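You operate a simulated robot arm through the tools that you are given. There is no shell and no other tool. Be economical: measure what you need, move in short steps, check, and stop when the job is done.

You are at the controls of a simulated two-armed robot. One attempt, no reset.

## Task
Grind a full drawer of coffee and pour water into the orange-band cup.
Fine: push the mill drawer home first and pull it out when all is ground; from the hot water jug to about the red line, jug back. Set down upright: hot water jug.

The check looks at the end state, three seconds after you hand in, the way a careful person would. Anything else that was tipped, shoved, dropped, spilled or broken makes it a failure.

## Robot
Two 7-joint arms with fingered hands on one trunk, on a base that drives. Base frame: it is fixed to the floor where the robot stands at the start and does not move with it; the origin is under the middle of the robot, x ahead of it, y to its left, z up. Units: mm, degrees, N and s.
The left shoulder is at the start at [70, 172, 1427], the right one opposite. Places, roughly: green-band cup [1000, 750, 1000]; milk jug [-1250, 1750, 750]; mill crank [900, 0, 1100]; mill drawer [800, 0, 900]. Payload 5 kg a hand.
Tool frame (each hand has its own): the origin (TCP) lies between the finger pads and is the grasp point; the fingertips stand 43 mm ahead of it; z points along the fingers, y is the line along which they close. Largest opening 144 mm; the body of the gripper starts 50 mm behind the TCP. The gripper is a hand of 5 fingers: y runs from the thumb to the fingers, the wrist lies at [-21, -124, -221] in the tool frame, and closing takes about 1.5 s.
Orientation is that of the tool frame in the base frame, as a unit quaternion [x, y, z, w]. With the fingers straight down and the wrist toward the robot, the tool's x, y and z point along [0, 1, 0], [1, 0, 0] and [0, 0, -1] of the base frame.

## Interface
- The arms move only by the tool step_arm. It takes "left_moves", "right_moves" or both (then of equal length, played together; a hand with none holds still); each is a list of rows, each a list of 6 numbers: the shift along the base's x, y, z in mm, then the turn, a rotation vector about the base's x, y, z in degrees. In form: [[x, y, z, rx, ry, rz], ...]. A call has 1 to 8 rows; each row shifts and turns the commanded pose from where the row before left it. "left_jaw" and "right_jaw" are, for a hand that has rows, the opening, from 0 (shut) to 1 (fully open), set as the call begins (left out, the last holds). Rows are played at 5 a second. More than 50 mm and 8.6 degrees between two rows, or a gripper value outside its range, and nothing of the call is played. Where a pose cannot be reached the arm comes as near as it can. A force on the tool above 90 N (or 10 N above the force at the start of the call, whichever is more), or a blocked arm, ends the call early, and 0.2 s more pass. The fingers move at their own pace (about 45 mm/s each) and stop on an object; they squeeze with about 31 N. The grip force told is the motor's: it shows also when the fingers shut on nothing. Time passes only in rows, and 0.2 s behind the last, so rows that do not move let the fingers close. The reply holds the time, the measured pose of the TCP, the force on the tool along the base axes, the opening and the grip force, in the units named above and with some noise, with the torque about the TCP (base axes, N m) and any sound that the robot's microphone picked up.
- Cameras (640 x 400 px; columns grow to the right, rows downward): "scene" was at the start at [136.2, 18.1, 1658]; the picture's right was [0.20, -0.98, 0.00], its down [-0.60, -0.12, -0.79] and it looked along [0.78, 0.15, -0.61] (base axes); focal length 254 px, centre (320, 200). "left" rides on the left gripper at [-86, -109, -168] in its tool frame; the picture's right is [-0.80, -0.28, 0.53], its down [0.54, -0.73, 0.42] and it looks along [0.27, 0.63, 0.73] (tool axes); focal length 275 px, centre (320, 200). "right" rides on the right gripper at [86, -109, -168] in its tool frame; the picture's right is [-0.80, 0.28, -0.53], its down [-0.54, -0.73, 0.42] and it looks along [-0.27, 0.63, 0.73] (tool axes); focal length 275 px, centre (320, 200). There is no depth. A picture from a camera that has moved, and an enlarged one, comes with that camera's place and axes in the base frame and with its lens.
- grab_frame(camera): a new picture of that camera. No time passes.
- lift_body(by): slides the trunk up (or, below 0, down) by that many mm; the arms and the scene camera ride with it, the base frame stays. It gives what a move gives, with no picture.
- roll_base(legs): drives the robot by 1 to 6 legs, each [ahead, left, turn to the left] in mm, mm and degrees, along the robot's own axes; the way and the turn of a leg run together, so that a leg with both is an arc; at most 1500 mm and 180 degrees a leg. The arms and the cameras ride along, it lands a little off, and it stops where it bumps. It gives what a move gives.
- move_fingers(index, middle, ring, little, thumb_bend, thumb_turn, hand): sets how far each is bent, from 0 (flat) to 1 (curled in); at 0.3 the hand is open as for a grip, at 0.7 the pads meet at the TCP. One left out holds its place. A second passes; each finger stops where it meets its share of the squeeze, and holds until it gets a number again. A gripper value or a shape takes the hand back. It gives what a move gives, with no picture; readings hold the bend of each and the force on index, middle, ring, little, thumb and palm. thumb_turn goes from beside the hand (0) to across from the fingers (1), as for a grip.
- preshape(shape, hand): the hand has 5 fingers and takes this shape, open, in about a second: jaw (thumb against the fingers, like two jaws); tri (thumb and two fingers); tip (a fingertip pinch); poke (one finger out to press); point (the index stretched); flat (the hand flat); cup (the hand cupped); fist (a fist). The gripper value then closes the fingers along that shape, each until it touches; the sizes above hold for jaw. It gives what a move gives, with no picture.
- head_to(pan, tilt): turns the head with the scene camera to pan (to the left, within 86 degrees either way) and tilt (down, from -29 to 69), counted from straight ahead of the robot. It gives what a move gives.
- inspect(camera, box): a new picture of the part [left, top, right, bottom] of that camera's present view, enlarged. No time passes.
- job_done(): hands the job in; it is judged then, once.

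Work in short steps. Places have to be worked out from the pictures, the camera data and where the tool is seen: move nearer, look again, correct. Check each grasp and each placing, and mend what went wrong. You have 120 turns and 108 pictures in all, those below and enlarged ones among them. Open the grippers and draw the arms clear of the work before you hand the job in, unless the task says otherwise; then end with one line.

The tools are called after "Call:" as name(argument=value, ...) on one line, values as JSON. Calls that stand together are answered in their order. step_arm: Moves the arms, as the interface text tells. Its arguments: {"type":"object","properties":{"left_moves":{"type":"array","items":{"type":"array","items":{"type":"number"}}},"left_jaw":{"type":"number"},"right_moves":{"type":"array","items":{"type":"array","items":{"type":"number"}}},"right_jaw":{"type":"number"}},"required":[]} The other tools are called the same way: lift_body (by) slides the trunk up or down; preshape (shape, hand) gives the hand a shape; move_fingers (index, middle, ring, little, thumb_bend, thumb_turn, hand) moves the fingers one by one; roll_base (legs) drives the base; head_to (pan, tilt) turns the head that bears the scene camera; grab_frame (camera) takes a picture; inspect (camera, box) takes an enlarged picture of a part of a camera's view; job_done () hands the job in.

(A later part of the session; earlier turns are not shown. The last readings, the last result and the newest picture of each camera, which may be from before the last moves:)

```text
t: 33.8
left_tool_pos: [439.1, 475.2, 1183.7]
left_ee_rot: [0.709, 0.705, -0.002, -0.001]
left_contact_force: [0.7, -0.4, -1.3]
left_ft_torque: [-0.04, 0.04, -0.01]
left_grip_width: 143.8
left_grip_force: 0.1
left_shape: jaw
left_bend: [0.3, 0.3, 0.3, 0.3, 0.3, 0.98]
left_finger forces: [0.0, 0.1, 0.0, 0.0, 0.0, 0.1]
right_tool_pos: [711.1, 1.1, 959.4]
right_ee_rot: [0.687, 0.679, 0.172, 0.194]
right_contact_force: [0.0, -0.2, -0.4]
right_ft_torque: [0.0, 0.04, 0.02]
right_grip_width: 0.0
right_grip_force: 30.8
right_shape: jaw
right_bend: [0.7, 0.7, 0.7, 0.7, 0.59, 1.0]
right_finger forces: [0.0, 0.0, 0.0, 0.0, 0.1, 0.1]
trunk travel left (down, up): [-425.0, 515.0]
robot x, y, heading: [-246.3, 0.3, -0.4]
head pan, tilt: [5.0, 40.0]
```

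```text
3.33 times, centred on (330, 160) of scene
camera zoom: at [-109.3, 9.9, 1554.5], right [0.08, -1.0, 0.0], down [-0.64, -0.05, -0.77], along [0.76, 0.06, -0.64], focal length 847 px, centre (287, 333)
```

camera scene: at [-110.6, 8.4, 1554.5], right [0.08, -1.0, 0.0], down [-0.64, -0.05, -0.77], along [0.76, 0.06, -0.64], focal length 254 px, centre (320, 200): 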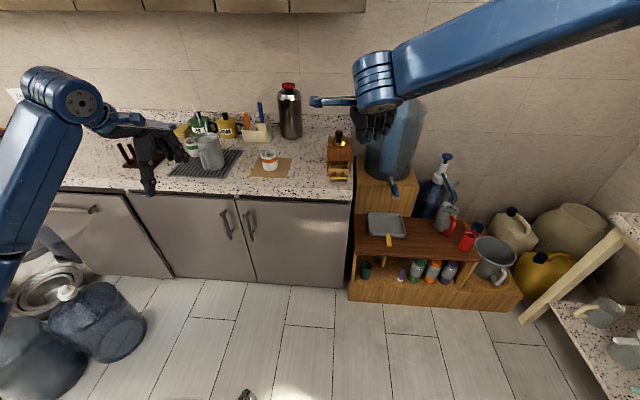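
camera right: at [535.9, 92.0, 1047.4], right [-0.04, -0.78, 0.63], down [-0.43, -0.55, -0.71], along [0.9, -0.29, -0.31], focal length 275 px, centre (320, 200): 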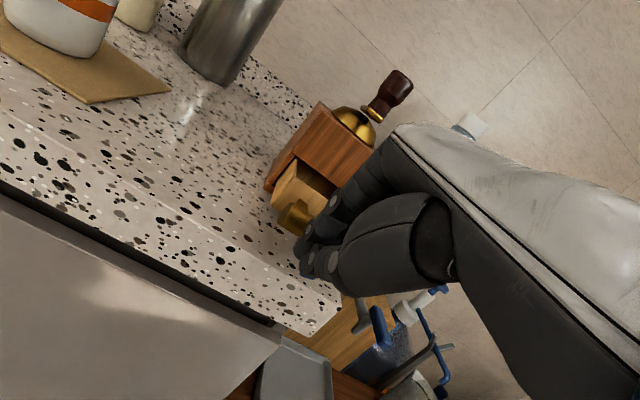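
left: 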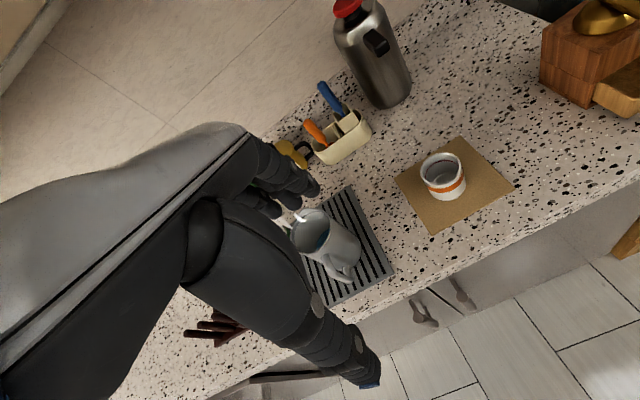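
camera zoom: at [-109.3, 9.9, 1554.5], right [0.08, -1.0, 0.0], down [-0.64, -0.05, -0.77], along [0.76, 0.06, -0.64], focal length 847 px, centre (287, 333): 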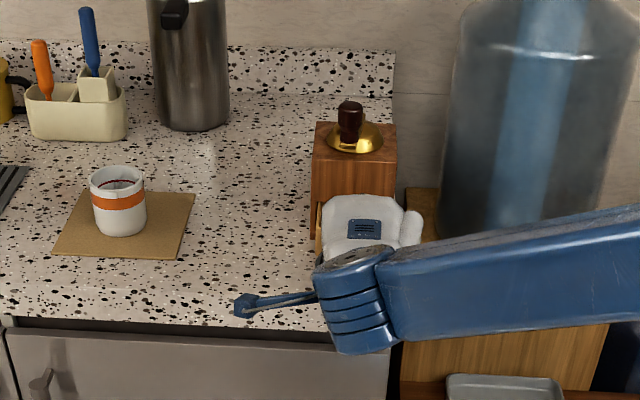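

The pose fits: closed fingertips stand just before the handle with the crank well clear. I push forward in small steps watching the force.

Call:
step_arm(right_moves=[[15, 0, 0, 0, 0, 0], [15, 0, 0, 0, 0, 0], [12, 0, 0, 0, 0, 0], [12, 0, 0, 0, 0, 0], [12, 0, 0, 0, 0, 0]])

Call:
grab_frame(camera="right")

```text
t: 35.0
left_tool_pos: [440.2, 474.3, 1182.6]
left_ee_rot: [0.709, 0.705, -0.001, 0.0]
left_contact_force: [0.3, -0.6, 0.5]
left_ft_torque: [0.0, -0.01, 0.01]
left_grip_width: 143.8
left_grip_force: 0.1
left_shape: jaw
left_bend: [0.3, 0.3, 0.3, 0.3, 0.3, 0.98]
left_finger forces: [0.0, 0.0, 0.0, 0.0, 0.0, 0.0]
right_tool_pos: [776.0, -0.7, 961.3]
right_ee_rot: [0.688, 0.678, 0.171, 0.194]
right_contact_force: [-0.6, 0.7, 0.2]
right_ft_torque: [0.01, 0.01, 0.02]
right_grip_width: 0.3
right_grip_force: 31.3
right_shape: jaw
right_bend: [0.7, 0.7, 0.7, 0.7, 0.59, 1.0]
right_finger forces: [0.0, 0.1, 0.0, 0.0, 0.0, 0.1]
trunk travel left (down, up): [-425.0, 515.0]
robot x, y, heading: [-242.0, 1.9, -0.4]
head pan, tilt: [5.0, 40.0]
```

```text
79 pictures are left
camera right: at [600.5, 90.6, 1049.5], right [-0.04, -0.78, 0.63], down [-0.43, -0.55, -0.71], along [0.9, -0.29, -0.31], focal length 275 px, centre (320, 200)
```

right: 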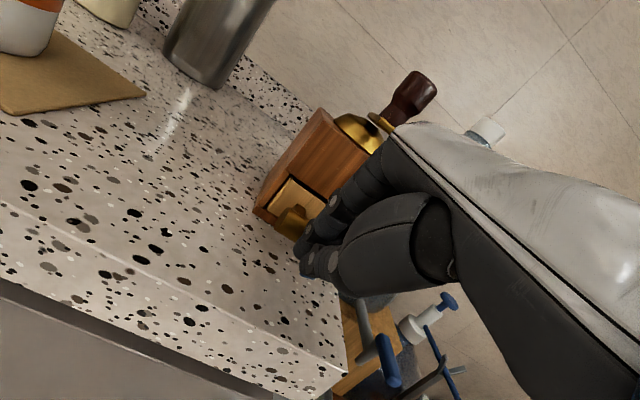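

The drawer is going in with little force. I continue.

Call:
step_arm(right_moves=[[8, 0, 0, 0, 0, 0], [8, 0, 0, 0, 0, 0], [8, 0, 0, 0, 0, 0], [6, 0, 0, 0, 0, 0]])

Call:
inspect(camera="right", box=[230, 60, 450, 290])

```text
t: 36.0
left_tool_pos: [429.5, 472.5, 1189.2]
left_ee_rot: [0.709, 0.705, 0.002, 0.002]
left_contact_force: [-0.4, 0.4, 0.7]
left_ft_torque: [-0.01, 0.0, 0.02]
left_grip_width: 143.6
left_grip_force: 0.1
left_shape: jaw
left_bend: [0.3, 0.3, 0.3, 0.3, 0.3, 0.98]
left_finger forces: [0.0, 0.0, 0.0, 0.0, 0.0, 0.0]
right_tool_pos: [794.7, 1.1, 965.3]
right_ee_rot: [0.685, 0.681, 0.173, 0.193]
right_contact_force: [-88.1, -9.2, 0.5]
right_ft_torque: [-0.52, 1.95, -0.69]
right_grip_width: 0.0
right_grip_force: 30.3
right_shape: jaw
right_bend: [0.7, 0.7, 0.7, 0.7, 0.58, 1.0]
right_finger forces: [0.0, 72.0, 0.0, 0.0, 0.1, 0.0]
trunk travel left (down, up): [-425.0, 515.0]
robot x, y, heading: [-246.0, -6.0, -0.5]
head pan, tilt: [5.0, 40.0]
```

```text
1.74 times, centred on (340, 175) of right
camera zoom: at [619.1, 91.1, 1052.9], right [-0.03, -0.78, 0.62], down [-0.42, -0.56, -0.72], along [0.91, -0.29, -0.31], focal length 479 px, centre (285, 244)
```

zoom: 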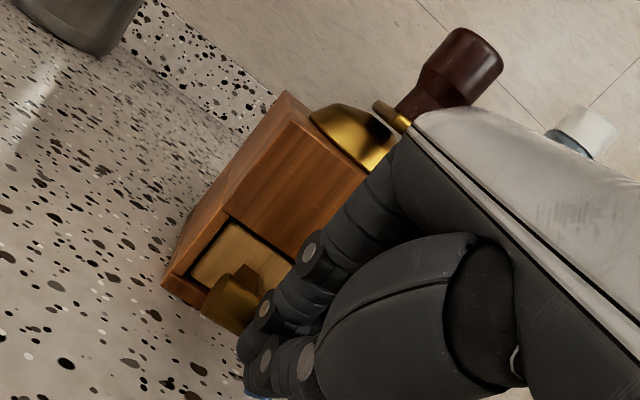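

The drawer front is flush and force rose to 88 N: it is home. I back off and then raise the hand.

Call:
step_arm(right_moves=[[-15, 0, 0, 0, 0, 0], [-30, 0, 0, 0, 0, 0], [-40, 0, 10, 0, 0, 0], [-40, 0, 40, 0, 0, 0], [-20, -10, 45, 0, 0, 0], [0, -20, 50, 0, 0, 0], [0, -20, 50, 0, 0, 0], [0, -20, 50, 0, 0, 0]])

Call:
inspect(camera="scene", box=[290, 110, 390, 190])

Call:
grab_frame(camera="right")

```text
refused: row 4 steps farther than a row can; nothing moved
```

```text
5.00 times, centred on (340, 150) of scene
camera zoom: at [-122.7, 7.4, 1555.5], right [0.08, -1.0, 0.0], down [-0.64, -0.05, -0.77], along [0.77, 0.06, -0.64], focal length 1270 px, centre (220, 450)
```

zoom: 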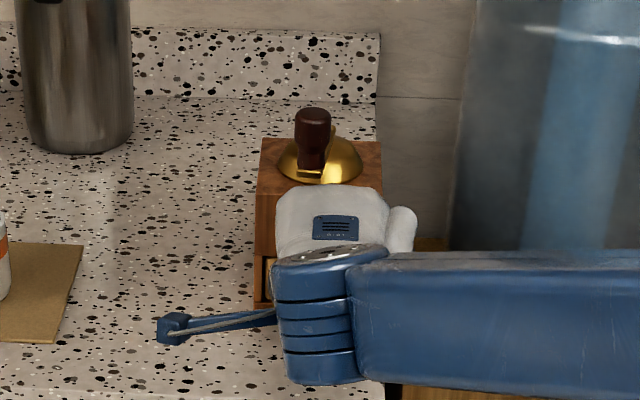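

```text
76 pictures are left
camera right: at [619.1, 91.1, 1052.9], right [-0.03, -0.78, 0.62], down [-0.42, -0.56, -0.72], along [0.91, -0.29, -0.31], focal length 275 px, centre (320, 200)
```

right: 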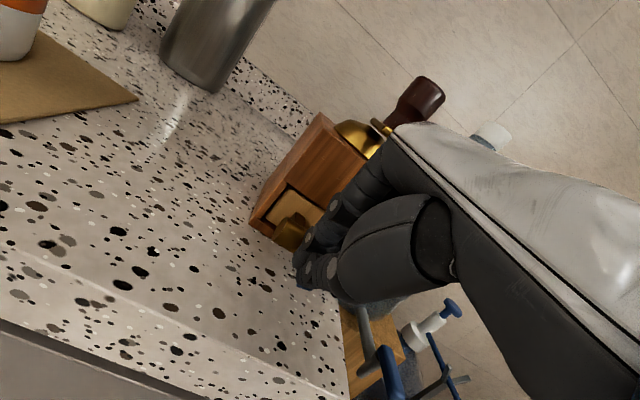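

A row was too long; I repeat the retreat with shorter rows.

Call:
step_arm(right_moves=[[-15, 0, 0, 0, 0, 0], [-30, 0, 0, 0, 0, 0], [-40, 0, 10, 0, 0, 0], [-30, 0, 35, 0, 0, 0], [-10, -10, 40, 0, 0, 0], [0, -15, 45, 0, 0, 0], [0, -15, 45, 0, 0, 0], [0, -15, 45, 0, 0, 0]])

Call:
inspect(camera="scene", box=[290, 110, 390, 190])

Call:
grab_frame(camera="right")

```text
t: 37.8
left_tool_pos: [438.6, 473.4, 1185.0]
left_ee_rot: [0.709, 0.705, 0.0, 0.0]
left_contact_force: [0.0, 0.5, 0.3]
left_ft_torque: [0.03, -0.05, 0.01]
left_grip_width: 143.7
left_grip_force: 0.1
left_shape: jaw
left_bend: [0.3, 0.3, 0.3, 0.3, 0.3, 0.98]
left_finger forces: [0.0, 0.0, 0.0, 0.0, 0.1, 0.0]
right_tool_pos: [679.4, -55.8, 1182.7]
right_ee_rot: [0.687, 0.679, 0.171, 0.194]
right_contact_force: [-1.1, 0.3, -0.2]
right_ft_torque: [-0.01, -0.05, 0.01]
right_grip_width: 0.2
right_grip_force: 31.1
right_shape: jaw
right_bend: [0.7, 0.7, 0.7, 0.7, 0.59, 1.0]
right_finger forces: [0.0, 0.0, 0.0, 0.0, 0.0, 0.0]
trunk travel left (down, up): [-425.0, 515.0]
robot x, y, heading: [-247.2, -1.1, -0.4]
head pan, tilt: [5.0, 40.0]
```

```text
5.00 times, centred on (340, 150) of scene
camera zoom: at [-112.1, 7.3, 1554.7], right [0.08, -1.0, 0.0], down [-0.64, -0.05, -0.77], along [0.76, 0.06, -0.64], focal length 1270 px, centre (220, 450)
```

zoom: 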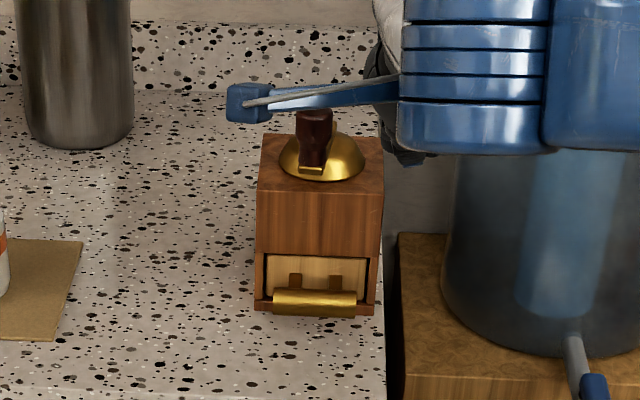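

```text
74 pictures are left
camera right: at [504.3, 34.7, 1271.6], right [-0.04, -0.78, 0.63], down [-0.43, -0.55, -0.71], along [0.9, -0.29, -0.31], focal length 275 px, centre (320, 200)
```

right: 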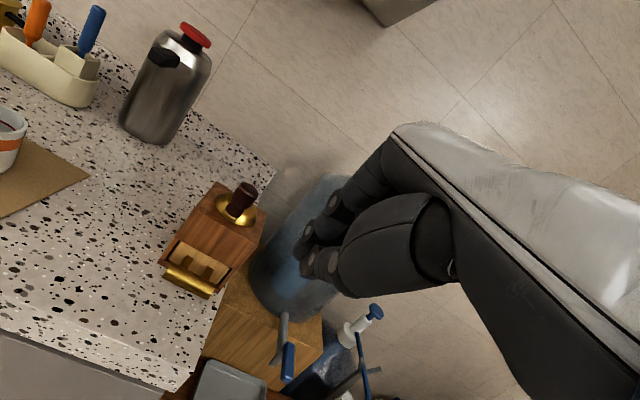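

The drawer is home. For the crank I need more reach: I pull the right hand back and up, straighten it downwards, then drive forward 220 mm.

Call:
step_arm(right_moves=[[-25, 5, 10, 0, 6, 0], [-25, 5, 10, 0, 6, 0], [-25, 5, 10, 0, 6, 0], [-25, 5, 10, 0, 6, 0], [-25, 5, 10, 0, 4, 0], [0, 0, 0, 0, 0, 0]], right_jaw=0.5)

Call:
roll_base(legs=[[220, 0, 0]])

Call:
grab_frame(camera="right")

Call:
grab_frame(camera="scene")

```text
t: 39.2
left_tool_pos: [440.0, 473.5, 1183.3]
left_ee_rot: [0.709, 0.705, -0.001, 0.0]
left_contact_force: [-0.9, -0.9, -0.4]
left_ft_torque: [0.0, 0.0, -0.01]
left_grip_width: 143.7
left_grip_force: 0.1
left_shape: jaw
left_bend: [0.3, 0.3, 0.3, 0.3, 0.3, 0.98]
left_finger forces: [0.1, 0.0, 0.0, 0.0, 0.0, 0.0]
right_tool_pos: [557.7, -31.1, 1230.5]
right_ee_rot: [0.709, 0.705, 0.0, 0.023]
right_contact_force: [0.1, -0.5, -1.2]
right_ft_torque: [0.0, 0.04, -0.01]
right_grip_width: 71.7
right_grip_force: 0.0
right_shape: jaw
right_bend: [0.74, 0.45, 0.42, 0.4, 0.7, 1.0]
right_finger forces: [0.1, 0.1, 0.0, 0.0, 0.0, 0.0]
trunk travel left (down, up): [-425.0, 515.0]
robot x, y, heading: [-247.4, 2.4, -0.2]
head pan, tilt: [5.0, 40.0]
```

```text
t: 40.8
left_tool_pos: [655.8, 471.3, 1184.0]
left_ee_rot: [0.71, 0.704, 0.0, 0.0]
left_contact_force: [-0.2, -0.1, 0.2]
left_ft_torque: [0.0, -0.04, 0.03]
left_grip_width: 143.7
left_grip_force: 0.0
left_shape: jaw
left_bend: [0.3, 0.3, 0.3, 0.3, 0.3, 0.98]
left_finger forces: [0.0, 0.1, 0.1, 0.0, 0.0, 0.0]
right_tool_pos: [772.8, -33.0, 1232.5]
right_ee_rot: [0.709, 0.705, 0.002, 0.025]
right_contact_force: [-0.4, 0.7, 0.0]
right_ft_torque: [0.02, -0.04, -0.03]
right_grip_width: 71.7
right_grip_force: 0.1
right_shape: jaw
right_bend: [0.74, 0.45, 0.42, 0.4, 0.7, 1.0]
right_finger forces: [0.0, 0.0, 0.0, 0.0, 0.0, 0.1]
trunk travel left (down, up): [-425.0, 515.0]
robot x, y, heading: [-28.8, 2.9, -0.7]
head pan, tilt: [5.0, 40.0]
```

```text
73 pictures are left
camera right: at [658.9, 57.8, 1392.0], right [0.26, -0.78, 0.57], down [-0.71, -0.55, -0.43], along [0.65, -0.29, -0.7], focal length 275 px, centre (320, 200)
```

right: 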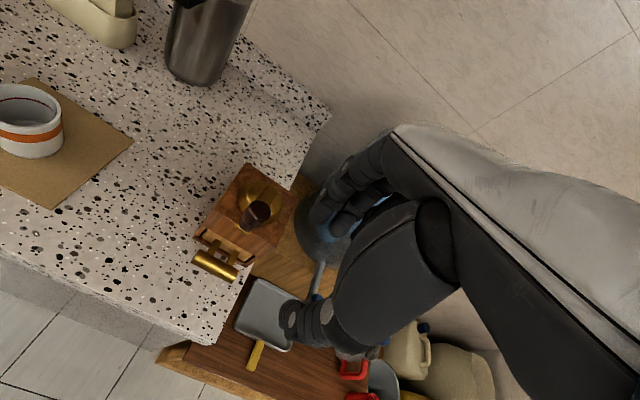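

```text
72 pictures are left
camera scene: at [104.8, 6.5, 1554.8], right [0.08, -1.0, 0.0], down [-0.64, -0.05, -0.77], along [0.76, 0.06, -0.64], focal length 254 px, centre (320, 200)
```

scene: 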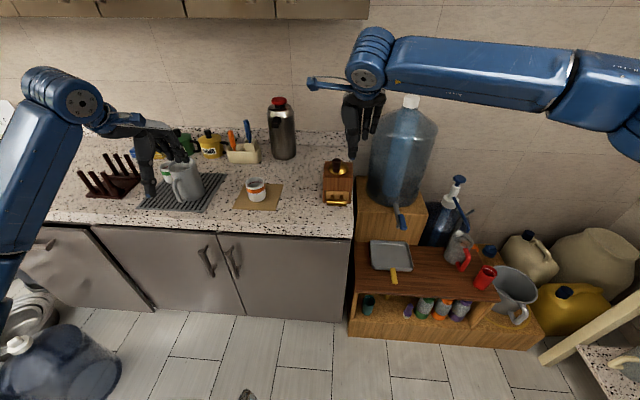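

I zoom on the mill from both cameras to fix the knob and the pivot.

Call:
inspect(camera="right", box=[180, 150, 310, 290])

Call:
inspect(camera="scene", box=[300, 140, 380, 220])

Call:
preshape(hand="right", shape="tri")

```text
2.86 times, centred on (245, 220) of right
camera zoom: at [658.9, 57.8, 1392.0], right [0.26, -0.78, 0.57], down [-0.71, -0.55, -0.43], along [0.65, -0.29, -0.7], focal length 786 px, centre (534, 143)
```

zoom: 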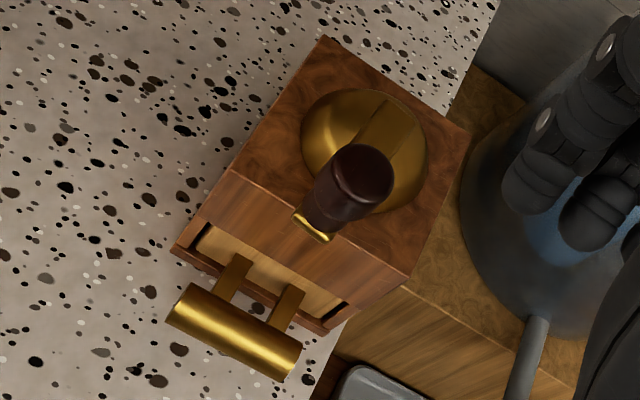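

```text
5.00 times, centred on (340, 180) of scene
camera zoom: at [104.8, 6.5, 1554.8], right [0.08, -1.0, 0.0], down [-0.64, -0.05, -0.77], along [0.76, 0.06, -0.64], focal length 1270 px, centre (220, 300)
```

zoom: 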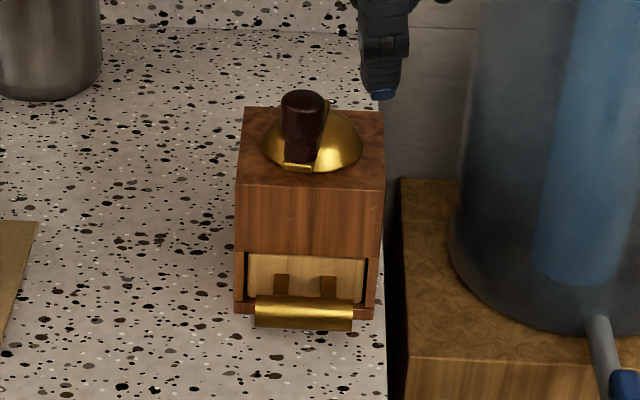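

```text
t: 41.7
left_tool_pos: [655.8, 470.9, 1184.9]
left_ee_rot: [0.709, 0.705, -0.001, 0.0]
left_contact_force: [-0.2, -0.4, 0.3]
left_ft_torque: [0.0, 0.0, -0.01]
left_grip_width: 143.4
left_grip_force: 0.1
left_shape: jaw
left_bend: [0.3, 0.3, 0.3, 0.3, 0.3, 0.98]
left_finger forces: [0.1, 0.0, 0.0, 0.0, 0.0, 0.1]
right_tool_pos: [773.5, -32.5, 1231.1]
right_ee_rot: [0.709, 0.704, 0.001, 0.025]
right_contact_force: [0.8, 0.0, 0.5]
right_ft_torque: [-0.03, -0.02, -0.01]
right_grip_width: 143.6
right_grip_force: 0.1
right_shape: tri
right_bend: [0.3, 0.3, 0.99, 0.99, 0.3, 0.98]
right_finger forces: [0.1, 0.0, 0.0, 0.0, 0.0, 0.0]
trunk travel left (down, up): [-425.0, 515.0]
robot x, y, heading: [-29.6, 1.6, -0.2]
head pan, tilt: [5.0, 40.0]
```

The knob's top is at (858, 7, 1103), its foot at z≈1060, and the pivot near (927, −2). I move the half-open three-finger hand above the knob.

Call:
step_arm(right_moves=[[20, 10, 0, 0, 0, 0], [20, 10, 0, 0, 0, 0], [20, 10, 0, 0, 0, 0], [24, 10, -10, 0, -3, 0], [0, 0, -25, 0, 0, 0], [0, 0, -25, 0, 0, 0]], right_jaw=0.45)

Call:
grab_frame(camera="right")

Call:
inspect(camera="scene", box=[280, 60, 420, 220])

```text
t: 43.1
left_tool_pos: [656.3, 471.3, 1183.3]
left_ee_rot: [0.71, 0.705, -0.001, 0.0]
left_contact_force: [0.2, -0.1, -0.5]
left_ft_torque: [0.02, 0.02, 0.01]
left_grip_width: 143.7
left_grip_force: 0.1
left_shape: jaw
left_bend: [0.3, 0.3, 0.3, 0.3, 0.3, 0.98]
left_finger forces: [0.0, 0.0, 0.1, 0.0, 0.1, 0.0]
right_tool_pos: [858.0, 6.4, 1171.3]
right_ee_rot: [0.709, 0.704, 0.02, 0.042]
right_contact_force: [-0.3, 0.3, 0.4]
right_ft_torque: [-0.01, -0.01, -0.03]
right_grip_width: 65.0
right_grip_force: 0.0
right_shape: tri
right_bend: [0.74, 0.47, 0.99, 0.99, 0.72, 1.0]
right_finger forces: [0.0, 0.0, 0.0, 0.1, 0.0, 0.1]
trunk travel left (down, up): [-425.0, 515.0]
robot x, y, heading: [-31.8, -3.9, -0.5]
head pan, tilt: [5.0, 40.0]
```

```text
69 pictures are left
camera right: at [736.8, 97.0, 1324.5], right [0.23, -0.78, 0.58], down [-0.69, -0.55, -0.47], along [0.69, -0.29, -0.67], focal length 275 px, centre (320, 200)
```

right: 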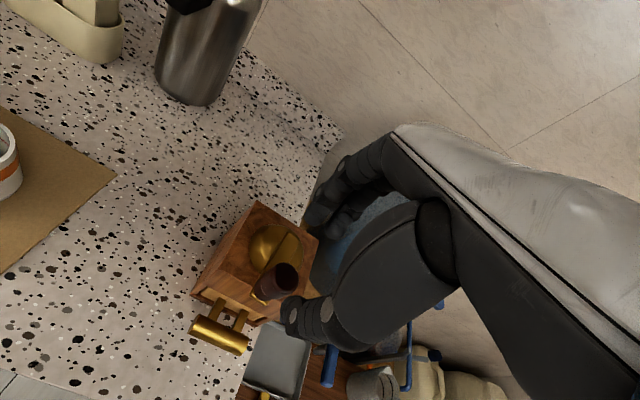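

```text
2.50 times, centred on (350, 140) of scene
camera zoom: at [106.8, 6.4, 1554.6], right [0.08, -1.0, 0.0], down [-0.64, -0.05, -0.77], along [0.76, 0.06, -0.64], focal length 635 px, centre (245, 350)
```

zoom: 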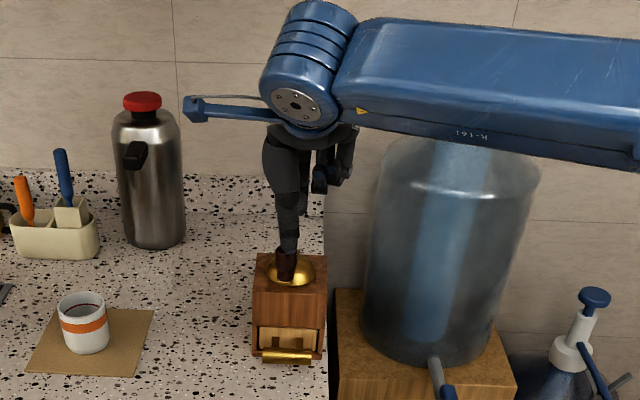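

Thumb and fingers straddle the knob's line correctly. I descend to z≈1107 and then close.

Call:
step_arm(right_moves=[[0, 0, -20, 0, 0, 0], [0, 0, -20, 0, 0, 0], [0, 1, -15, 0, 0, 0], [0, 0, -9, 0, 0, 0]])

Call:
grab_frame(camera="right")

Call:
inspect(camera="scene", box=[300, 100, 400, 220])

```text
t: 44.1
left_tool_pos: [656.6, 470.7, 1183.1]
left_ee_rot: [0.71, 0.704, -0.001, -0.001]
left_contact_force: [-0.1, -0.6, -0.7]
left_ft_torque: [0.01, 0.02, -0.02]
left_grip_width: 143.7
left_grip_force: 0.0
left_shape: jaw
left_bend: [0.3, 0.3, 0.3, 0.3, 0.3, 0.98]
left_finger forces: [0.0, 0.0, 0.1, 0.0, 0.0, 0.0]
right_tool_pos: [858.0, 7.6, 1107.0]
right_ee_rot: [0.709, 0.704, 0.019, 0.042]
right_contact_force: [0.2, -0.7, 0.2]
right_ft_torque: [0.0, 0.03, 0.01]
right_grip_width: 65.2
right_grip_force: 0.0
right_shape: tri
right_bend: [0.74, 0.47, 0.99, 0.99, 0.72, 1.0]
right_finger forces: [0.1, 0.1, 0.0, 0.1, 0.0, 0.1]
trunk travel left (down, up): [-425.0, 515.0]
robot x, y, heading: [-29.2, -1.9, -0.5]
head pan, tilt: [5.0, 40.0]
```

```text
67 pictures are left
camera right: at [736.7, 99.1, 1260.9], right [0.23, -0.78, 0.58], down [-0.69, -0.55, -0.47], along [0.69, -0.29, -0.67], focal length 275 px, centre (320, 200)
```

right: 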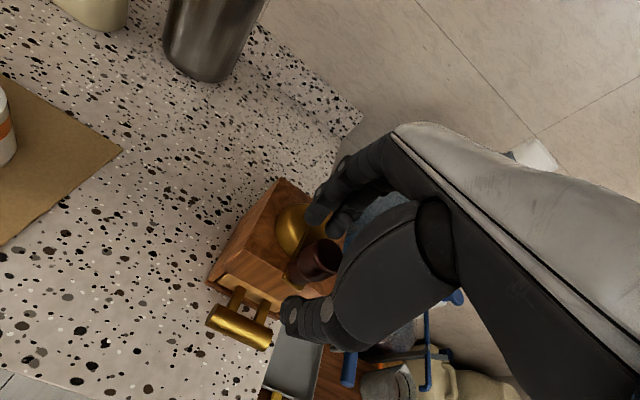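

```text
3.33 times, centred on (350, 160) of scene
camera zoom: at [106.5, 6.3, 1554.6], right [0.08, -1.0, 0.0], down [-0.64, -0.05, -0.77], along [0.76, 0.06, -0.64], focal length 847 px, centre (220, 333)
```

zoom: 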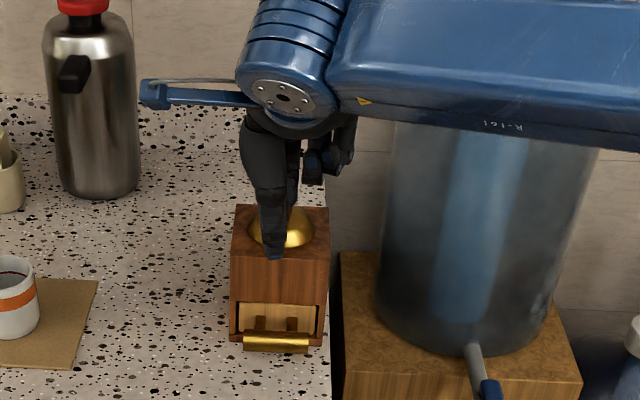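

The knob sits between thumb and fingers. I close the hand on it.

Call:
step_arm(right_moves=[[0, 0, 0, 0, 0, 0], [0, 0, 0, 0, 0, 0], [0, 0, 0, 0, 0, 0], [0, 0, 0, 0, 0, 0], [0, 0, 0, 0, 0, 0], [0, 0, 0, 0, 0, 0], [0, 0, 0, 0, 0, 0]], right_jaw=0)

Call:
grab_frame(camera="right")

```text
t: 45.7
left_tool_pos: [656.9, 471.8, 1184.1]
left_ee_rot: [0.71, 0.704, 0.0, -0.001]
left_contact_force: [0.1, 0.0, 0.3]
left_ft_torque: [0.01, 0.02, -0.01]
left_grip_width: 143.5
left_grip_force: 0.0
left_shape: jaw
left_bend: [0.3, 0.3, 0.3, 0.3, 0.3, 0.98]
left_finger forces: [0.0, 0.0, 0.1, 0.0, 0.1, 0.0]
right_tool_pos: [858.3, 8.8, 1107.7]
right_ee_rot: [0.708, 0.705, 0.019, 0.042]
right_contact_force: [-1.7, 1.6, -2.4]
right_ft_torque: [0.02, 0.08, 0.01]
right_grip_width: 20.7
right_grip_force: 30.4
right_shape: tri
right_bend: [0.71, 0.69, 1.0, 1.0, 0.74, 1.0]
right_finger forces: [12.8, 12.3, 0.0, 0.1, 27.7, 0.1]
trunk travel left (down, up): [-425.0, 515.0]
robot x, y, heading: [-30.7, -0.6, -0.4]
head pan, tilt: [5.0, 40.0]
```

```text
65 pictures are left
camera right: at [736.3, 99.6, 1261.2], right [0.23, -0.78, 0.58], down [-0.69, -0.55, -0.47], along [0.69, -0.29, -0.67], focal length 275 px, centre (320, 200)
```

right: 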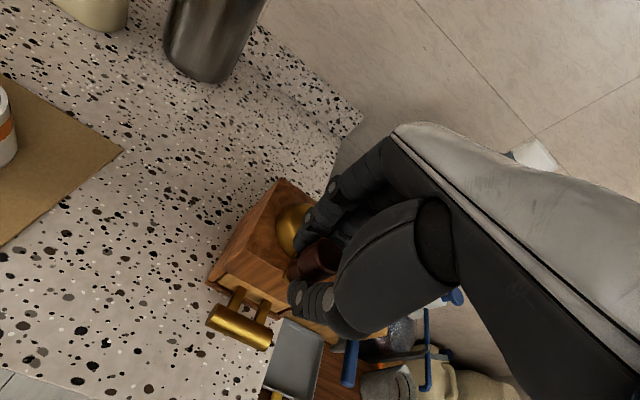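

Firm grip on the knob (20.7 mm). I begin turning clockwise (seen from above) in a small test arc.

Call:
step_arm(right_moves=[[2.8, 11.8, 0, 0, 0, 0], [4.8, 11.1, 0, 0, 0, 0], [6.6, 10.1, 0, 0, 0, 0], [8.3, 8.8, 0, 0, 0, 0]])

Call:
grab_frame(camera="right")

```text
t: 46.7
left_tool_pos: [656.6, 469.8, 1185.1]
left_ee_rot: [0.71, 0.704, -0.001, 0.0]
left_contact_force: [0.1, 0.3, -0.7]
left_ft_torque: [-0.05, -0.01, 0.02]
left_grip_width: 143.6
left_grip_force: 0.0
left_shape: jaw
left_bend: [0.3, 0.3, 0.3, 0.3, 0.3, 0.98]
left_finger forces: [0.2, 0.1, 0.0, 0.1, 0.0, 0.1]
right_tool_pos: [879.8, 47.0, 1105.7]
right_ee_rot: [0.709, 0.703, 0.02, 0.043]
right_contact_force: [0.7, -10.1, -0.1]
right_ft_torque: [-0.24, 0.11, -0.4]
right_grip_width: 19.5
right_grip_force: 30.9
right_shape: tri
right_bend: [0.71, 0.71, 1.0, 1.0, 0.76, 0.96]
right_finger forces: [16.9, 26.5, 0.0, 0.1, 33.1, 0.0]
trunk travel left (down, up): [-425.0, 515.0]
robot x, y, heading: [-26.9, -1.1, -0.4]
head pan, tilt: [5.0, 40.0]
```

```text
64 pictures are left
camera right: at [759.3, 138.8, 1260.4], right [0.23, -0.78, 0.58], down [-0.69, -0.55, -0.47], along [0.69, -0.3, -0.66], focal length 275 px, centre (320, 200)
```

right: 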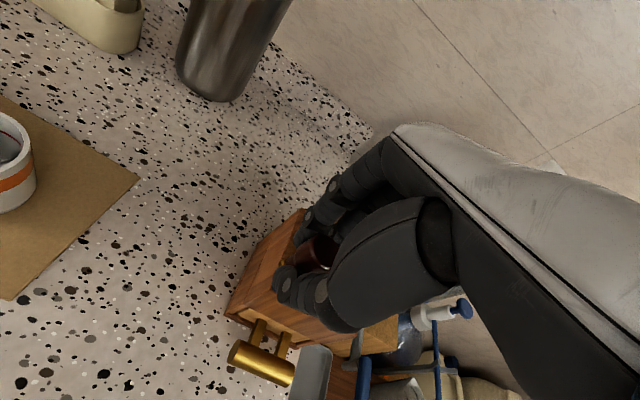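

It turns with about 10 N. I carry on round the circle.

Call:
step_arm(right_moves=[[15, 10.2, 0, 0, 0, 0], [17.1, 6, 0, 0, 0, 0], [18.1, 1.3, 0, 0, 0, 0], [17.8, -3.4, 0, 0, 0, 0], [16.3, -7.9, 0, 0, 0, 0], [13.7, -11.8, 0, 0, 0, 0], [10.2, -15, 0, 0, 0, 0], [6, -17.1, 0, 0, 0, 0]])

Call:
inspect(camera="scene", box=[300, 80, 400, 220])

```text
t: 48.5
left_tool_pos: [657.8, 474.4, 1182.8]
left_ee_rot: [0.708, 0.706, -0.001, -0.001]
left_contact_force: [0.5, 0.0, -0.1]
left_ft_torque: [-0.01, 0.0, -0.03]
left_grip_width: 143.5
left_grip_force: 0.1
left_shape: jaw
left_bend: [0.3, 0.3, 0.3, 0.3, 0.3, 0.98]
left_finger forces: [0.0, 0.1, 0.0, 0.0, 0.0, 0.0]
right_tool_pos: [995.1, 19.1, 1103.5]
right_ee_rot: [0.706, 0.707, 0.019, 0.041]
right_contact_force: [-18.8, 4.3, -31.5]
right_ft_torque: [-0.46, -0.33, -0.59]
right_grip_width: 13.5
right_grip_force: 30.6
right_shape: tri
right_bend: [0.71, 0.72, 1.0, 1.0, 0.79, 0.9]
right_finger forces: [10.0, 34.4, 0.0, 0.0, 47.4, 0.1]
trunk travel left (down, up): [-425.0, 515.0]
robot x, y, heading: [-28.4, -3.3, -0.1]
head pan, tilt: [5.0, 40.0]
```

```text
2.86 times, centred on (350, 150) of scene
camera zoom: at [108.3, 7.8, 1554.3], right [0.08, -1.0, 0.0], down [-0.64, -0.05, -0.76], along [0.76, 0.06, -0.64], focal length 726 px, centre (234, 343)
```

zoom: 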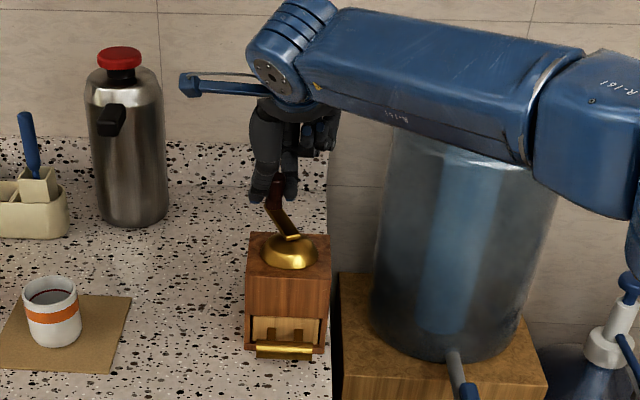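

The crank is half round (knob now at the back). I continue along the right side back to the front, slightly tightening the radius.

Call:
step_arm(right_moves=[[-0.7, -18.1, 2, 0, 0, 0], [-3.4, -17.8, 1, 0, 0, 0], [-7.9, -16.3, 0, 0, 0, 0], [-11.8, -13.7, 0, 0, 0, 0], [-15, -10.2, 0, 0, 0, 0], [-17.1, -6, 0, 0, 0, 0], [-18.1, -1.3, 0, 0, 0, 0], [-17.8, 3.4, 0, 0, 0, 0]])

Call:
inspect(camera="scene", box=[300, 80, 440, 220])

Call:
grab_frame(camera="right")

```text
t: 50.3
left_tool_pos: [660.1, 469.9, 1182.2]
left_ee_rot: [0.71, 0.704, -0.002, -0.002]
left_contact_force: [-0.2, 0.2, 0.0]
left_ft_torque: [0.01, 0.0, 0.0]
left_grip_width: 143.9
left_grip_force: 0.2
left_shape: jaw
left_bend: [0.3, 0.3, 0.3, 0.3, 0.3, 0.98]
left_finger forces: [0.1, 0.0, 0.1, 0.1, 0.1, 0.0]
right_tool_pos: [906.7, -73.7, 1108.8]
right_ee_rot: [0.711, 0.702, 0.018, 0.043]
right_contact_force: [20.9, -6.8, -8.9]
right_ft_torque: [-0.83, -0.65, -1.67]
right_grip_width: 9.4
right_grip_force: 30.7
right_shape: tri
right_bend: [0.63, 0.72, 1.0, 1.0, 0.85, 0.89]
right_finger forces: [23.0, 50.6, 0.1, 0.1, 55.4, 0.1]
trunk travel left (down, up): [-425.0, 515.0]
robot x, y, heading: [-27.9, -0.2, -0.5]
head pan, tilt: [5.0, 40.0]
```

```text
2.86 times, centred on (370, 150) of scene
camera zoom: at [111.1, 5.1, 1554.2], right [0.08, -1.0, 0.0], down [-0.64, -0.05, -0.76], along [0.76, 0.06, -0.65], focal length 726 px, centre (177, 343)
```

zoom: 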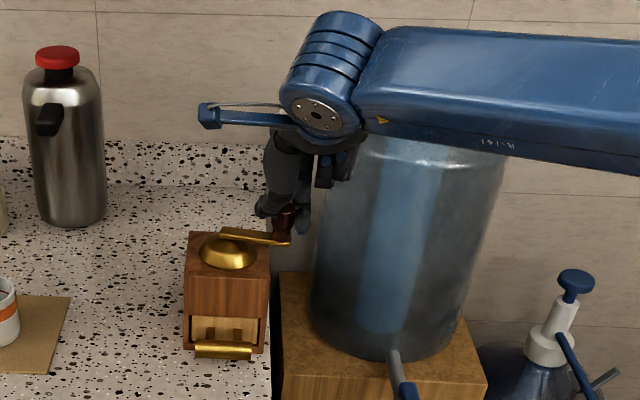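

```text
61 pictures are left
camera right: at [786.6, 18.5, 1262.6], right [0.23, -0.78, 0.58], down [-0.69, -0.55, -0.47], along [0.68, -0.3, -0.67], focal length 275 px, centre (320, 200)
```

right: 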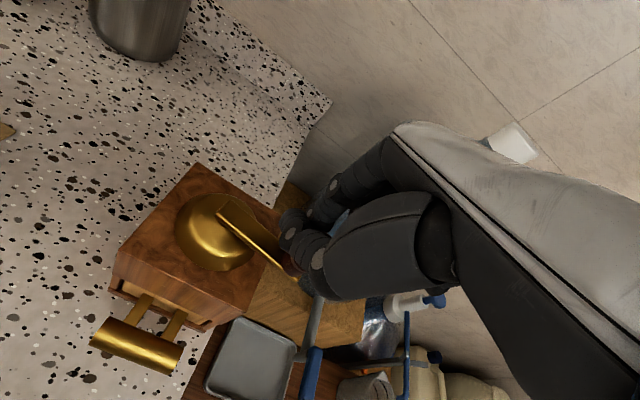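

The grip is drifting off the knob's centre (width 9 mm). I open a little and look to recentre.

Call:
step_arm(right_moves=[[0, 0, 0, 0, 0, 0], [0, 0, 0, 0, 0, 0], [0, 0, 0, 0, 0, 0], [0, 0, 0, 0, 0, 0]], right_jaw=0.4)

Call:
inspect(camera="right", box=[160, 140, 400, 330])

Call:
inspect(camera="scene", box=[350, 120, 430, 180])

```text
t: 51.3
left_tool_pos: [655.6, 470.6, 1184.9]
left_ee_rot: [0.709, 0.705, 0.0, -0.001]
left_contact_force: [-0.2, -0.4, 0.0]
left_ft_torque: [0.0, -0.01, -0.03]
left_grip_width: 143.6
left_grip_force: 0.0
left_shape: jaw
left_bend: [0.3, 0.3, 0.3, 0.3, 0.3, 0.98]
left_finger forces: [0.0, 0.0, 0.0, 0.0, 0.0, 0.1]
right_tool_pos: [902.8, -69.5, 1110.7]
right_ee_rot: [0.709, 0.704, 0.02, 0.042]
right_contact_force: [3.8, -12.2, 1.3]
right_ft_torque: [-0.36, -0.07, -0.56]
right_grip_width: 64.8
right_grip_force: 0.1
right_shape: tri
right_bend: [0.73, 0.53, 0.99, 0.99, 0.73, 1.0]
right_finger forces: [13.1, 19.4, 0.1, 0.0, 0.0, 0.0]
trunk travel left (down, up): [-425.0, 515.0]
robot x, y, heading: [-29.2, 0.7, -0.4]
head pan, tilt: [5.0, 40.0]
```

```text
2.11 times, centred on (280, 235) of right
camera zoom: at [781.5, 21.4, 1264.4], right [0.23, -0.78, 0.58], down [-0.69, -0.55, -0.47], along [0.69, -0.29, -0.67], focal length 580 px, centre (404, 126)
```

zoom: 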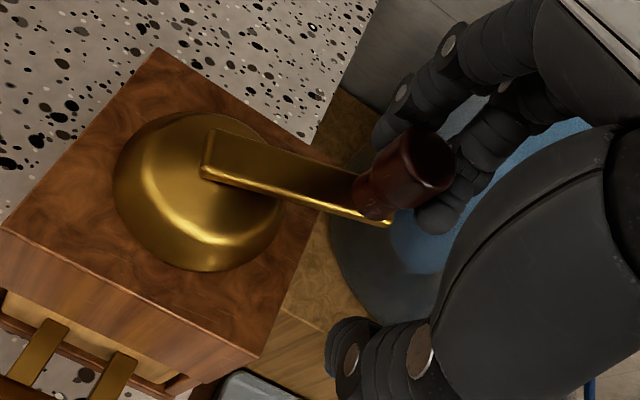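

```text
6.67 times, centred on (390, 150) of scene
camera zoom: at [106.5, 4.9, 1554.6], right [0.08, -1.0, 0.0], down [-0.64, -0.05, -0.77], along [0.76, 0.06, -0.64], focal length 1694 px, centre (-147, 533)
```

zoom: 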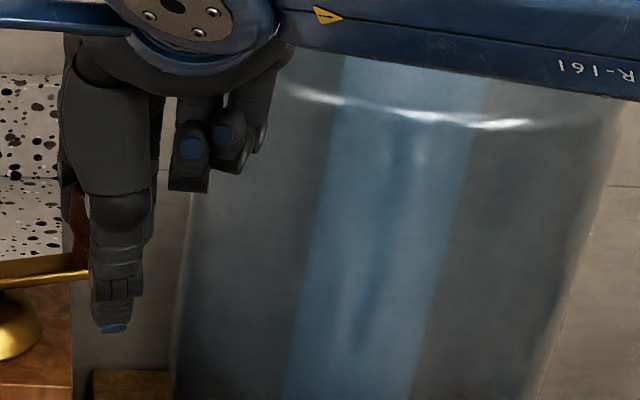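

The knob slipped out sideways because my circle was off: the better values are pivot (922.5, 1), radius 65.5, knob now at about (940, −63). I rise, recentre over the knob and come down again.

Call:
step_arm(right_moves=[[-3, 0, 0, 0, 0, 0], [0, 0, 30, 0, 0, 0], [0, 0, 30, 0, 0, 0], [20, 4, 5, 0, 0, 0], [20, 4, 0, 0, 0, 0]])

Call:
inspect(camera="right", box=[160, 140, 400, 330])

```text
t: 52.5
left_tool_pos: [657.0, 471.2, 1182.4]
left_ee_rot: [0.709, 0.705, -0.002, -0.001]
left_contact_force: [0.5, 0.8, 0.2]
left_ft_torque: [-0.02, 0.01, -0.03]
left_grip_width: 143.7
left_grip_force: 0.0
left_shape: jaw
left_bend: [0.3, 0.3, 0.3, 0.3, 0.3, 0.98]
left_finger forces: [0.1, 0.1, 0.0, 0.1, 0.0, 0.1]
right_tool_pos: [938.4, -59.8, 1173.7]
right_ee_rot: [0.708, 0.705, 0.019, 0.042]
right_contact_force: [0.1, -0.8, -0.3]
right_ft_torque: [-0.02, 0.04, 0.07]
right_grip_width: 57.5
right_grip_force: 0.1
right_shape: tri
right_bend: [0.74, 0.49, 0.99, 0.99, 0.73, 1.0]
right_finger forces: [0.0, 0.1, 0.0, 0.0, 0.1, 0.1]
trunk travel left (down, up): [-425.0, 515.0]
robot x, y, heading: [-28.0, -1.3, -0.6]
head pan, tilt: [5.0, 40.0]
```

```text
2.11 times, centred on (280, 235) of right
camera zoom: at [817.8, 32.2, 1327.3], right [0.23, -0.78, 0.58], down [-0.69, -0.55, -0.47], along [0.69, -0.29, -0.67], focal length 580 px, centre (404, 126)
```

zoom: 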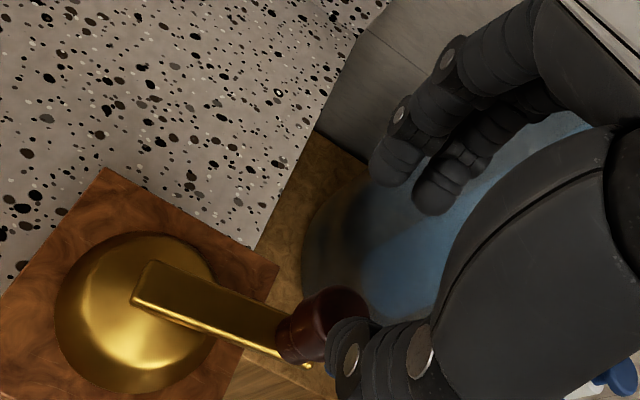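

Knob seen at (932, −61), giving pivot ≈ (920.5, 2) and radius ≈ 63. I descend over it and grip.

Call:
step_arm(right_moves=[[-5, -1, -10, 0, 0, 0], [0, 0, -20, 0, 0, 0], [0, 0, -20, 0, 0, 0], [0, 0, -19, 0, 0, 0]])

Call:
inspect(camera="right", box=[160, 140, 400, 330])

```text
t: 53.5
left_tool_pos: [656.4, 471.5, 1183.2]
left_ee_rot: [0.71, 0.705, 0.0, 0.0]
left_contact_force: [0.4, 0.1, 0.2]
left_ft_torque: [0.01, 0.03, 0.0]
left_grip_width: 144.0
left_grip_force: 0.1
left_shape: jaw
left_bend: [0.3, 0.3, 0.3, 0.3, 0.3, 0.98]
left_finger forces: [0.1, 0.0, 0.1, 0.1, 0.0, 0.0]
right_tool_pos: [934.0, -61.2, 1104.3]
right_ee_rot: [0.709, 0.704, 0.02, 0.042]
right_contact_force: [0.0, -0.1, -1.1]
right_ft_torque: [0.04, 0.06, 0.0]
right_grip_width: 57.5
right_grip_force: 0.0
right_shape: tri
right_bend: [0.74, 0.49, 0.99, 0.99, 0.73, 1.0]
right_finger forces: [0.0, 0.0, 0.1, 0.0, 0.0, 0.1]
trunk travel left (down, up): [-425.0, 515.0]
robot x, y, heading: [-28.6, 3.2, -0.5]
head pan, tilt: [5.0, 40.0]
```

```text
2.11 times, centred on (280, 235) of right
camera zoom: at [812.5, 29.8, 1258.5], right [0.23, -0.78, 0.58], down [-0.69, -0.55, -0.47], along [0.69, -0.29, -0.67], focal length 580 px, centre (404, 126)
```

zoom: 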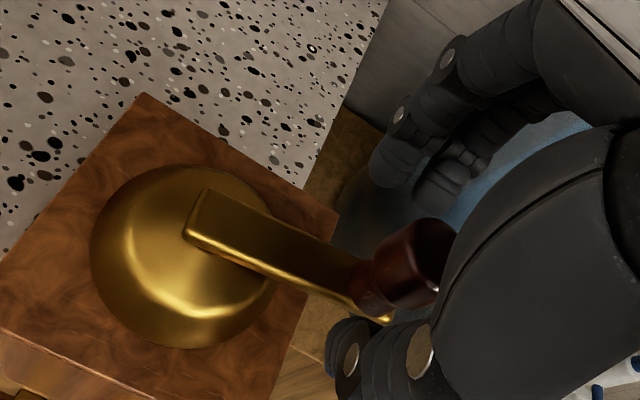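

Knob is centered between thumb and fingers; close.

Call:
step_arm(right_moves=[[-1, 0, 0, 0, 0, 0], [-1, -1, 0, 0, 0, 0], [0, 0, 0, 0, 0, 0], [0, 0, 0, 0, 0, 0], [0, 0, 0, 0, 0, 0], [0, 0, 0, 0, 0, 0]], right_jaw=0)

Call:
inspect(camera="right", box=[160, 140, 400, 330])

```text
t: 54.9
left_tool_pos: [656.8, 471.4, 1184.1]
left_ee_rot: [0.709, 0.705, -0.001, 0.0]
left_contact_force: [1.0, -0.3, 0.3]
left_ft_torque: [0.0, -0.01, -0.01]
left_grip_width: 143.7
left_grip_force: 0.0
left_shape: jaw
left_bend: [0.3, 0.3, 0.3, 0.3, 0.3, 0.98]
left_finger forces: [0.1, 0.0, 0.0, 0.1, 0.0, 0.1]
right_tool_pos: [931.0, -61.1, 1103.9]
right_ee_rot: [0.708, 0.704, 0.019, 0.042]
right_contact_force: [-1.0, 1.2, -2.2]
right_ft_torque: [0.07, 0.08, 0.01]
right_grip_width: 19.2
right_grip_force: 30.6
right_shape: tri
right_bend: [0.7, 0.67, 1.0, 1.0, 0.74, 1.0]
right_finger forces: [11.3, 14.0, 0.0, 0.1, 27.2, 0.1]
trunk travel left (down, up): [-425.0, 515.0]
robot x, y, heading: [-27.7, 0.9, -0.7]
head pan, tilt: [5.0, 40.0]
```

```text
2.11 times, centred on (280, 235) of right
camera zoom: at [810.1, 29.7, 1259.1], right [0.23, -0.78, 0.58], down [-0.69, -0.55, -0.47], along [0.69, -0.29, -0.67], focal length 580 px, centre (404, 126)
```

zoom: 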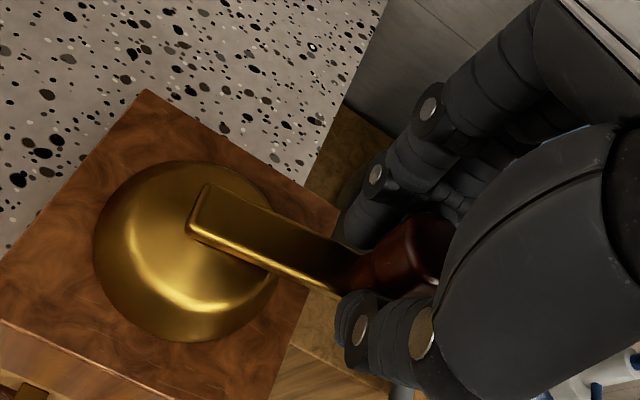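

Good grip (19 mm), consistent with pivot (921, 1.5), radius 63.3. I turn on clockwise.

Call:
step_arm(right_moves=[[-16.5, -0.5, 0, 0, 0, 0], [-16.1, 3.9, 0, 0, 0, 0], [-14.5, 7.8, 0, 0, 0, 0], [-12, 11.4, 0, 0, 0, 0], [-8.7, 14.1, 0, 0, 0, 0], [-4.7, 15.8, 0, 0, 0, 0], [-0.5, 16.5, 0, 0, 0, 0], [3.9, 16.1, 0, 0, 0, 0]])

Call:
inspect(camera="right", box=[160, 140, 400, 330])

```text
t: 56.7
left_tool_pos: [659.7, 469.8, 1183.3]
left_ee_rot: [0.71, 0.704, 0.0, -0.002]
left_contact_force: [0.6, 0.0, 0.0]
left_ft_torque: [-0.02, 0.01, 0.01]
left_grip_width: 143.5
left_grip_force: 0.1
left_shape: jaw
left_bend: [0.3, 0.3, 0.3, 0.3, 0.3, 0.98]
left_finger forces: [0.1, 0.0, 0.0, 0.0, 0.0, 0.1]
right_tool_pos: [865.9, 18.5, 1104.7]
right_ee_rot: [0.71, 0.702, 0.019, 0.043]
right_contact_force: [18.4, -18.3, 2.7]
right_ft_torque: [-0.85, -1.41, -0.64]
right_grip_width: 11.7
right_grip_force: 31.2
right_shape: tri
right_bend: [0.7, 0.72, 1.0, 1.0, 0.78, 0.91]
right_finger forces: [61.8, 33.2, 0.0, 0.0, 38.8, 0.0]
trunk travel left (down, up): [-425.0, 515.0]
robot x, y, heading: [-29.8, 0.7, -0.2]
head pan, tilt: [5.0, 40.0]
```

```text
2.11 times, centred on (280, 235) of right
camera zoom: at [745.1, 110.2, 1258.5], right [0.23, -0.78, 0.58], down [-0.69, -0.55, -0.47], along [0.69, -0.3, -0.67], focal length 580 px, centre (404, 126)
```

zoom: 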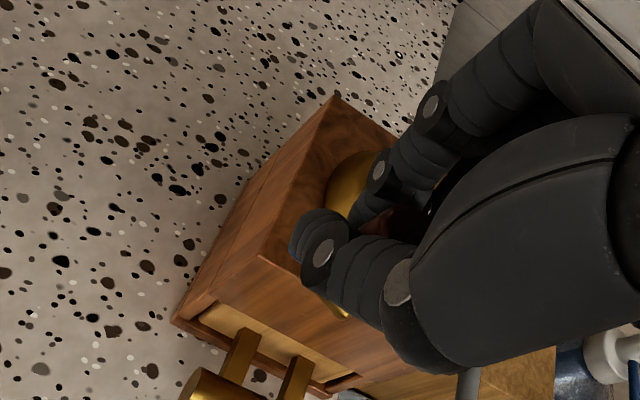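

The crank's load drags the knob out of the pinch. I switch method: use the closed fingers as a peg that pushes the knob round from behind. First open, rise and look where the knob is.

Call:
step_arm(right_moves=[[0, 0, 0, 0, 0, 0], [0, 0, 0, 0, 0, 0], [0, 0, 0, 0, 0, 0], [0, 0, 25, 0, 0, 0], [0, 0, 30, 0, 0, 0]], right_jaw=0.5)

Call:
inspect(camera="right", box=[160, 140, 400, 330])

Call:
inspect(camera="scene", box=[300, 120, 400, 220])

```text
t: 57.9
left_tool_pos: [654.6, 471.9, 1184.3]
left_ee_rot: [0.709, 0.705, 0.0, 0.0]
left_contact_force: [0.3, -0.2, -0.5]
left_ft_torque: [-0.01, 0.0, -0.03]
left_grip_width: 143.4
left_grip_force: 0.0
left_shape: jaw
left_bend: [0.3, 0.3, 0.3, 0.3, 0.3, 0.98]
left_finger forces: [0.1, 0.0, 0.0, 0.1, 0.0, 0.1]
right_tool_pos: [861.6, 23.7, 1160.2]
right_ee_rot: [0.708, 0.705, 0.019, 0.042]
right_contact_force: [0.4, -0.4, -1.6]
right_ft_torque: [-0.06, 0.0, -0.01]
right_grip_width: 72.0
right_grip_force: 0.0
right_shape: tri
right_bend: [0.74, 0.45, 0.99, 0.99, 0.7, 1.0]
right_finger forces: [0.0, 0.0, 0.0, 0.1, 0.0, 0.0]
trunk travel left (down, up): [-425.0, 515.0]
robot x, y, heading: [-32.6, -1.8, -0.6]
head pan, tilt: [5.0, 40.0]
```

```text
2.11 times, centred on (280, 235) of right
camera zoom: at [739.8, 115.3, 1314.4], right [0.23, -0.78, 0.58], down [-0.69, -0.55, -0.47], along [0.69, -0.29, -0.67], focal length 580 px, centre (404, 126)
```

zoom: 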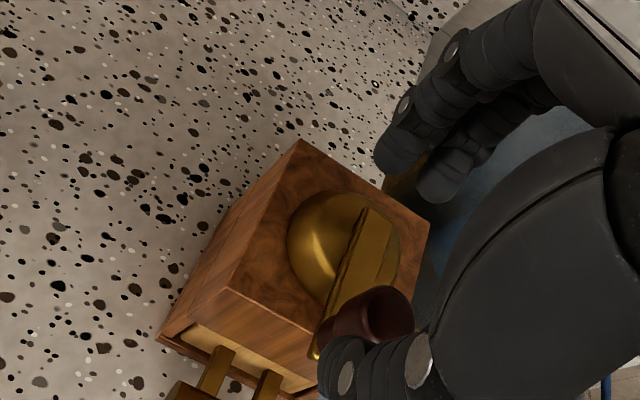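

```text
4.00 times, centred on (350, 170) of scene
camera zoom: at [105.2, 7.0, 1554.6], right [0.08, -1.0, 0.0], down [-0.64, -0.05, -0.77], along [0.76, 0.06, -0.64], focal length 1016 px, centre (200, 320)
```

zoom: 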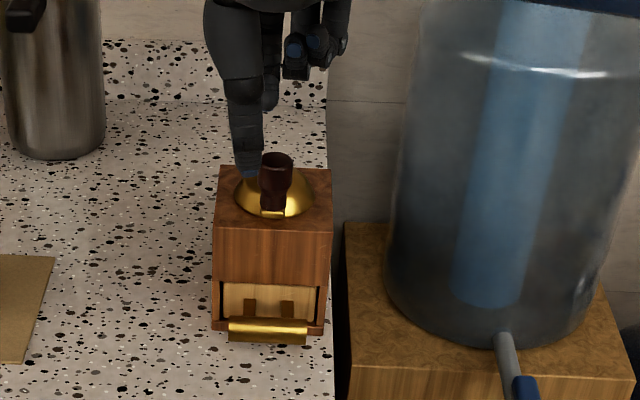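

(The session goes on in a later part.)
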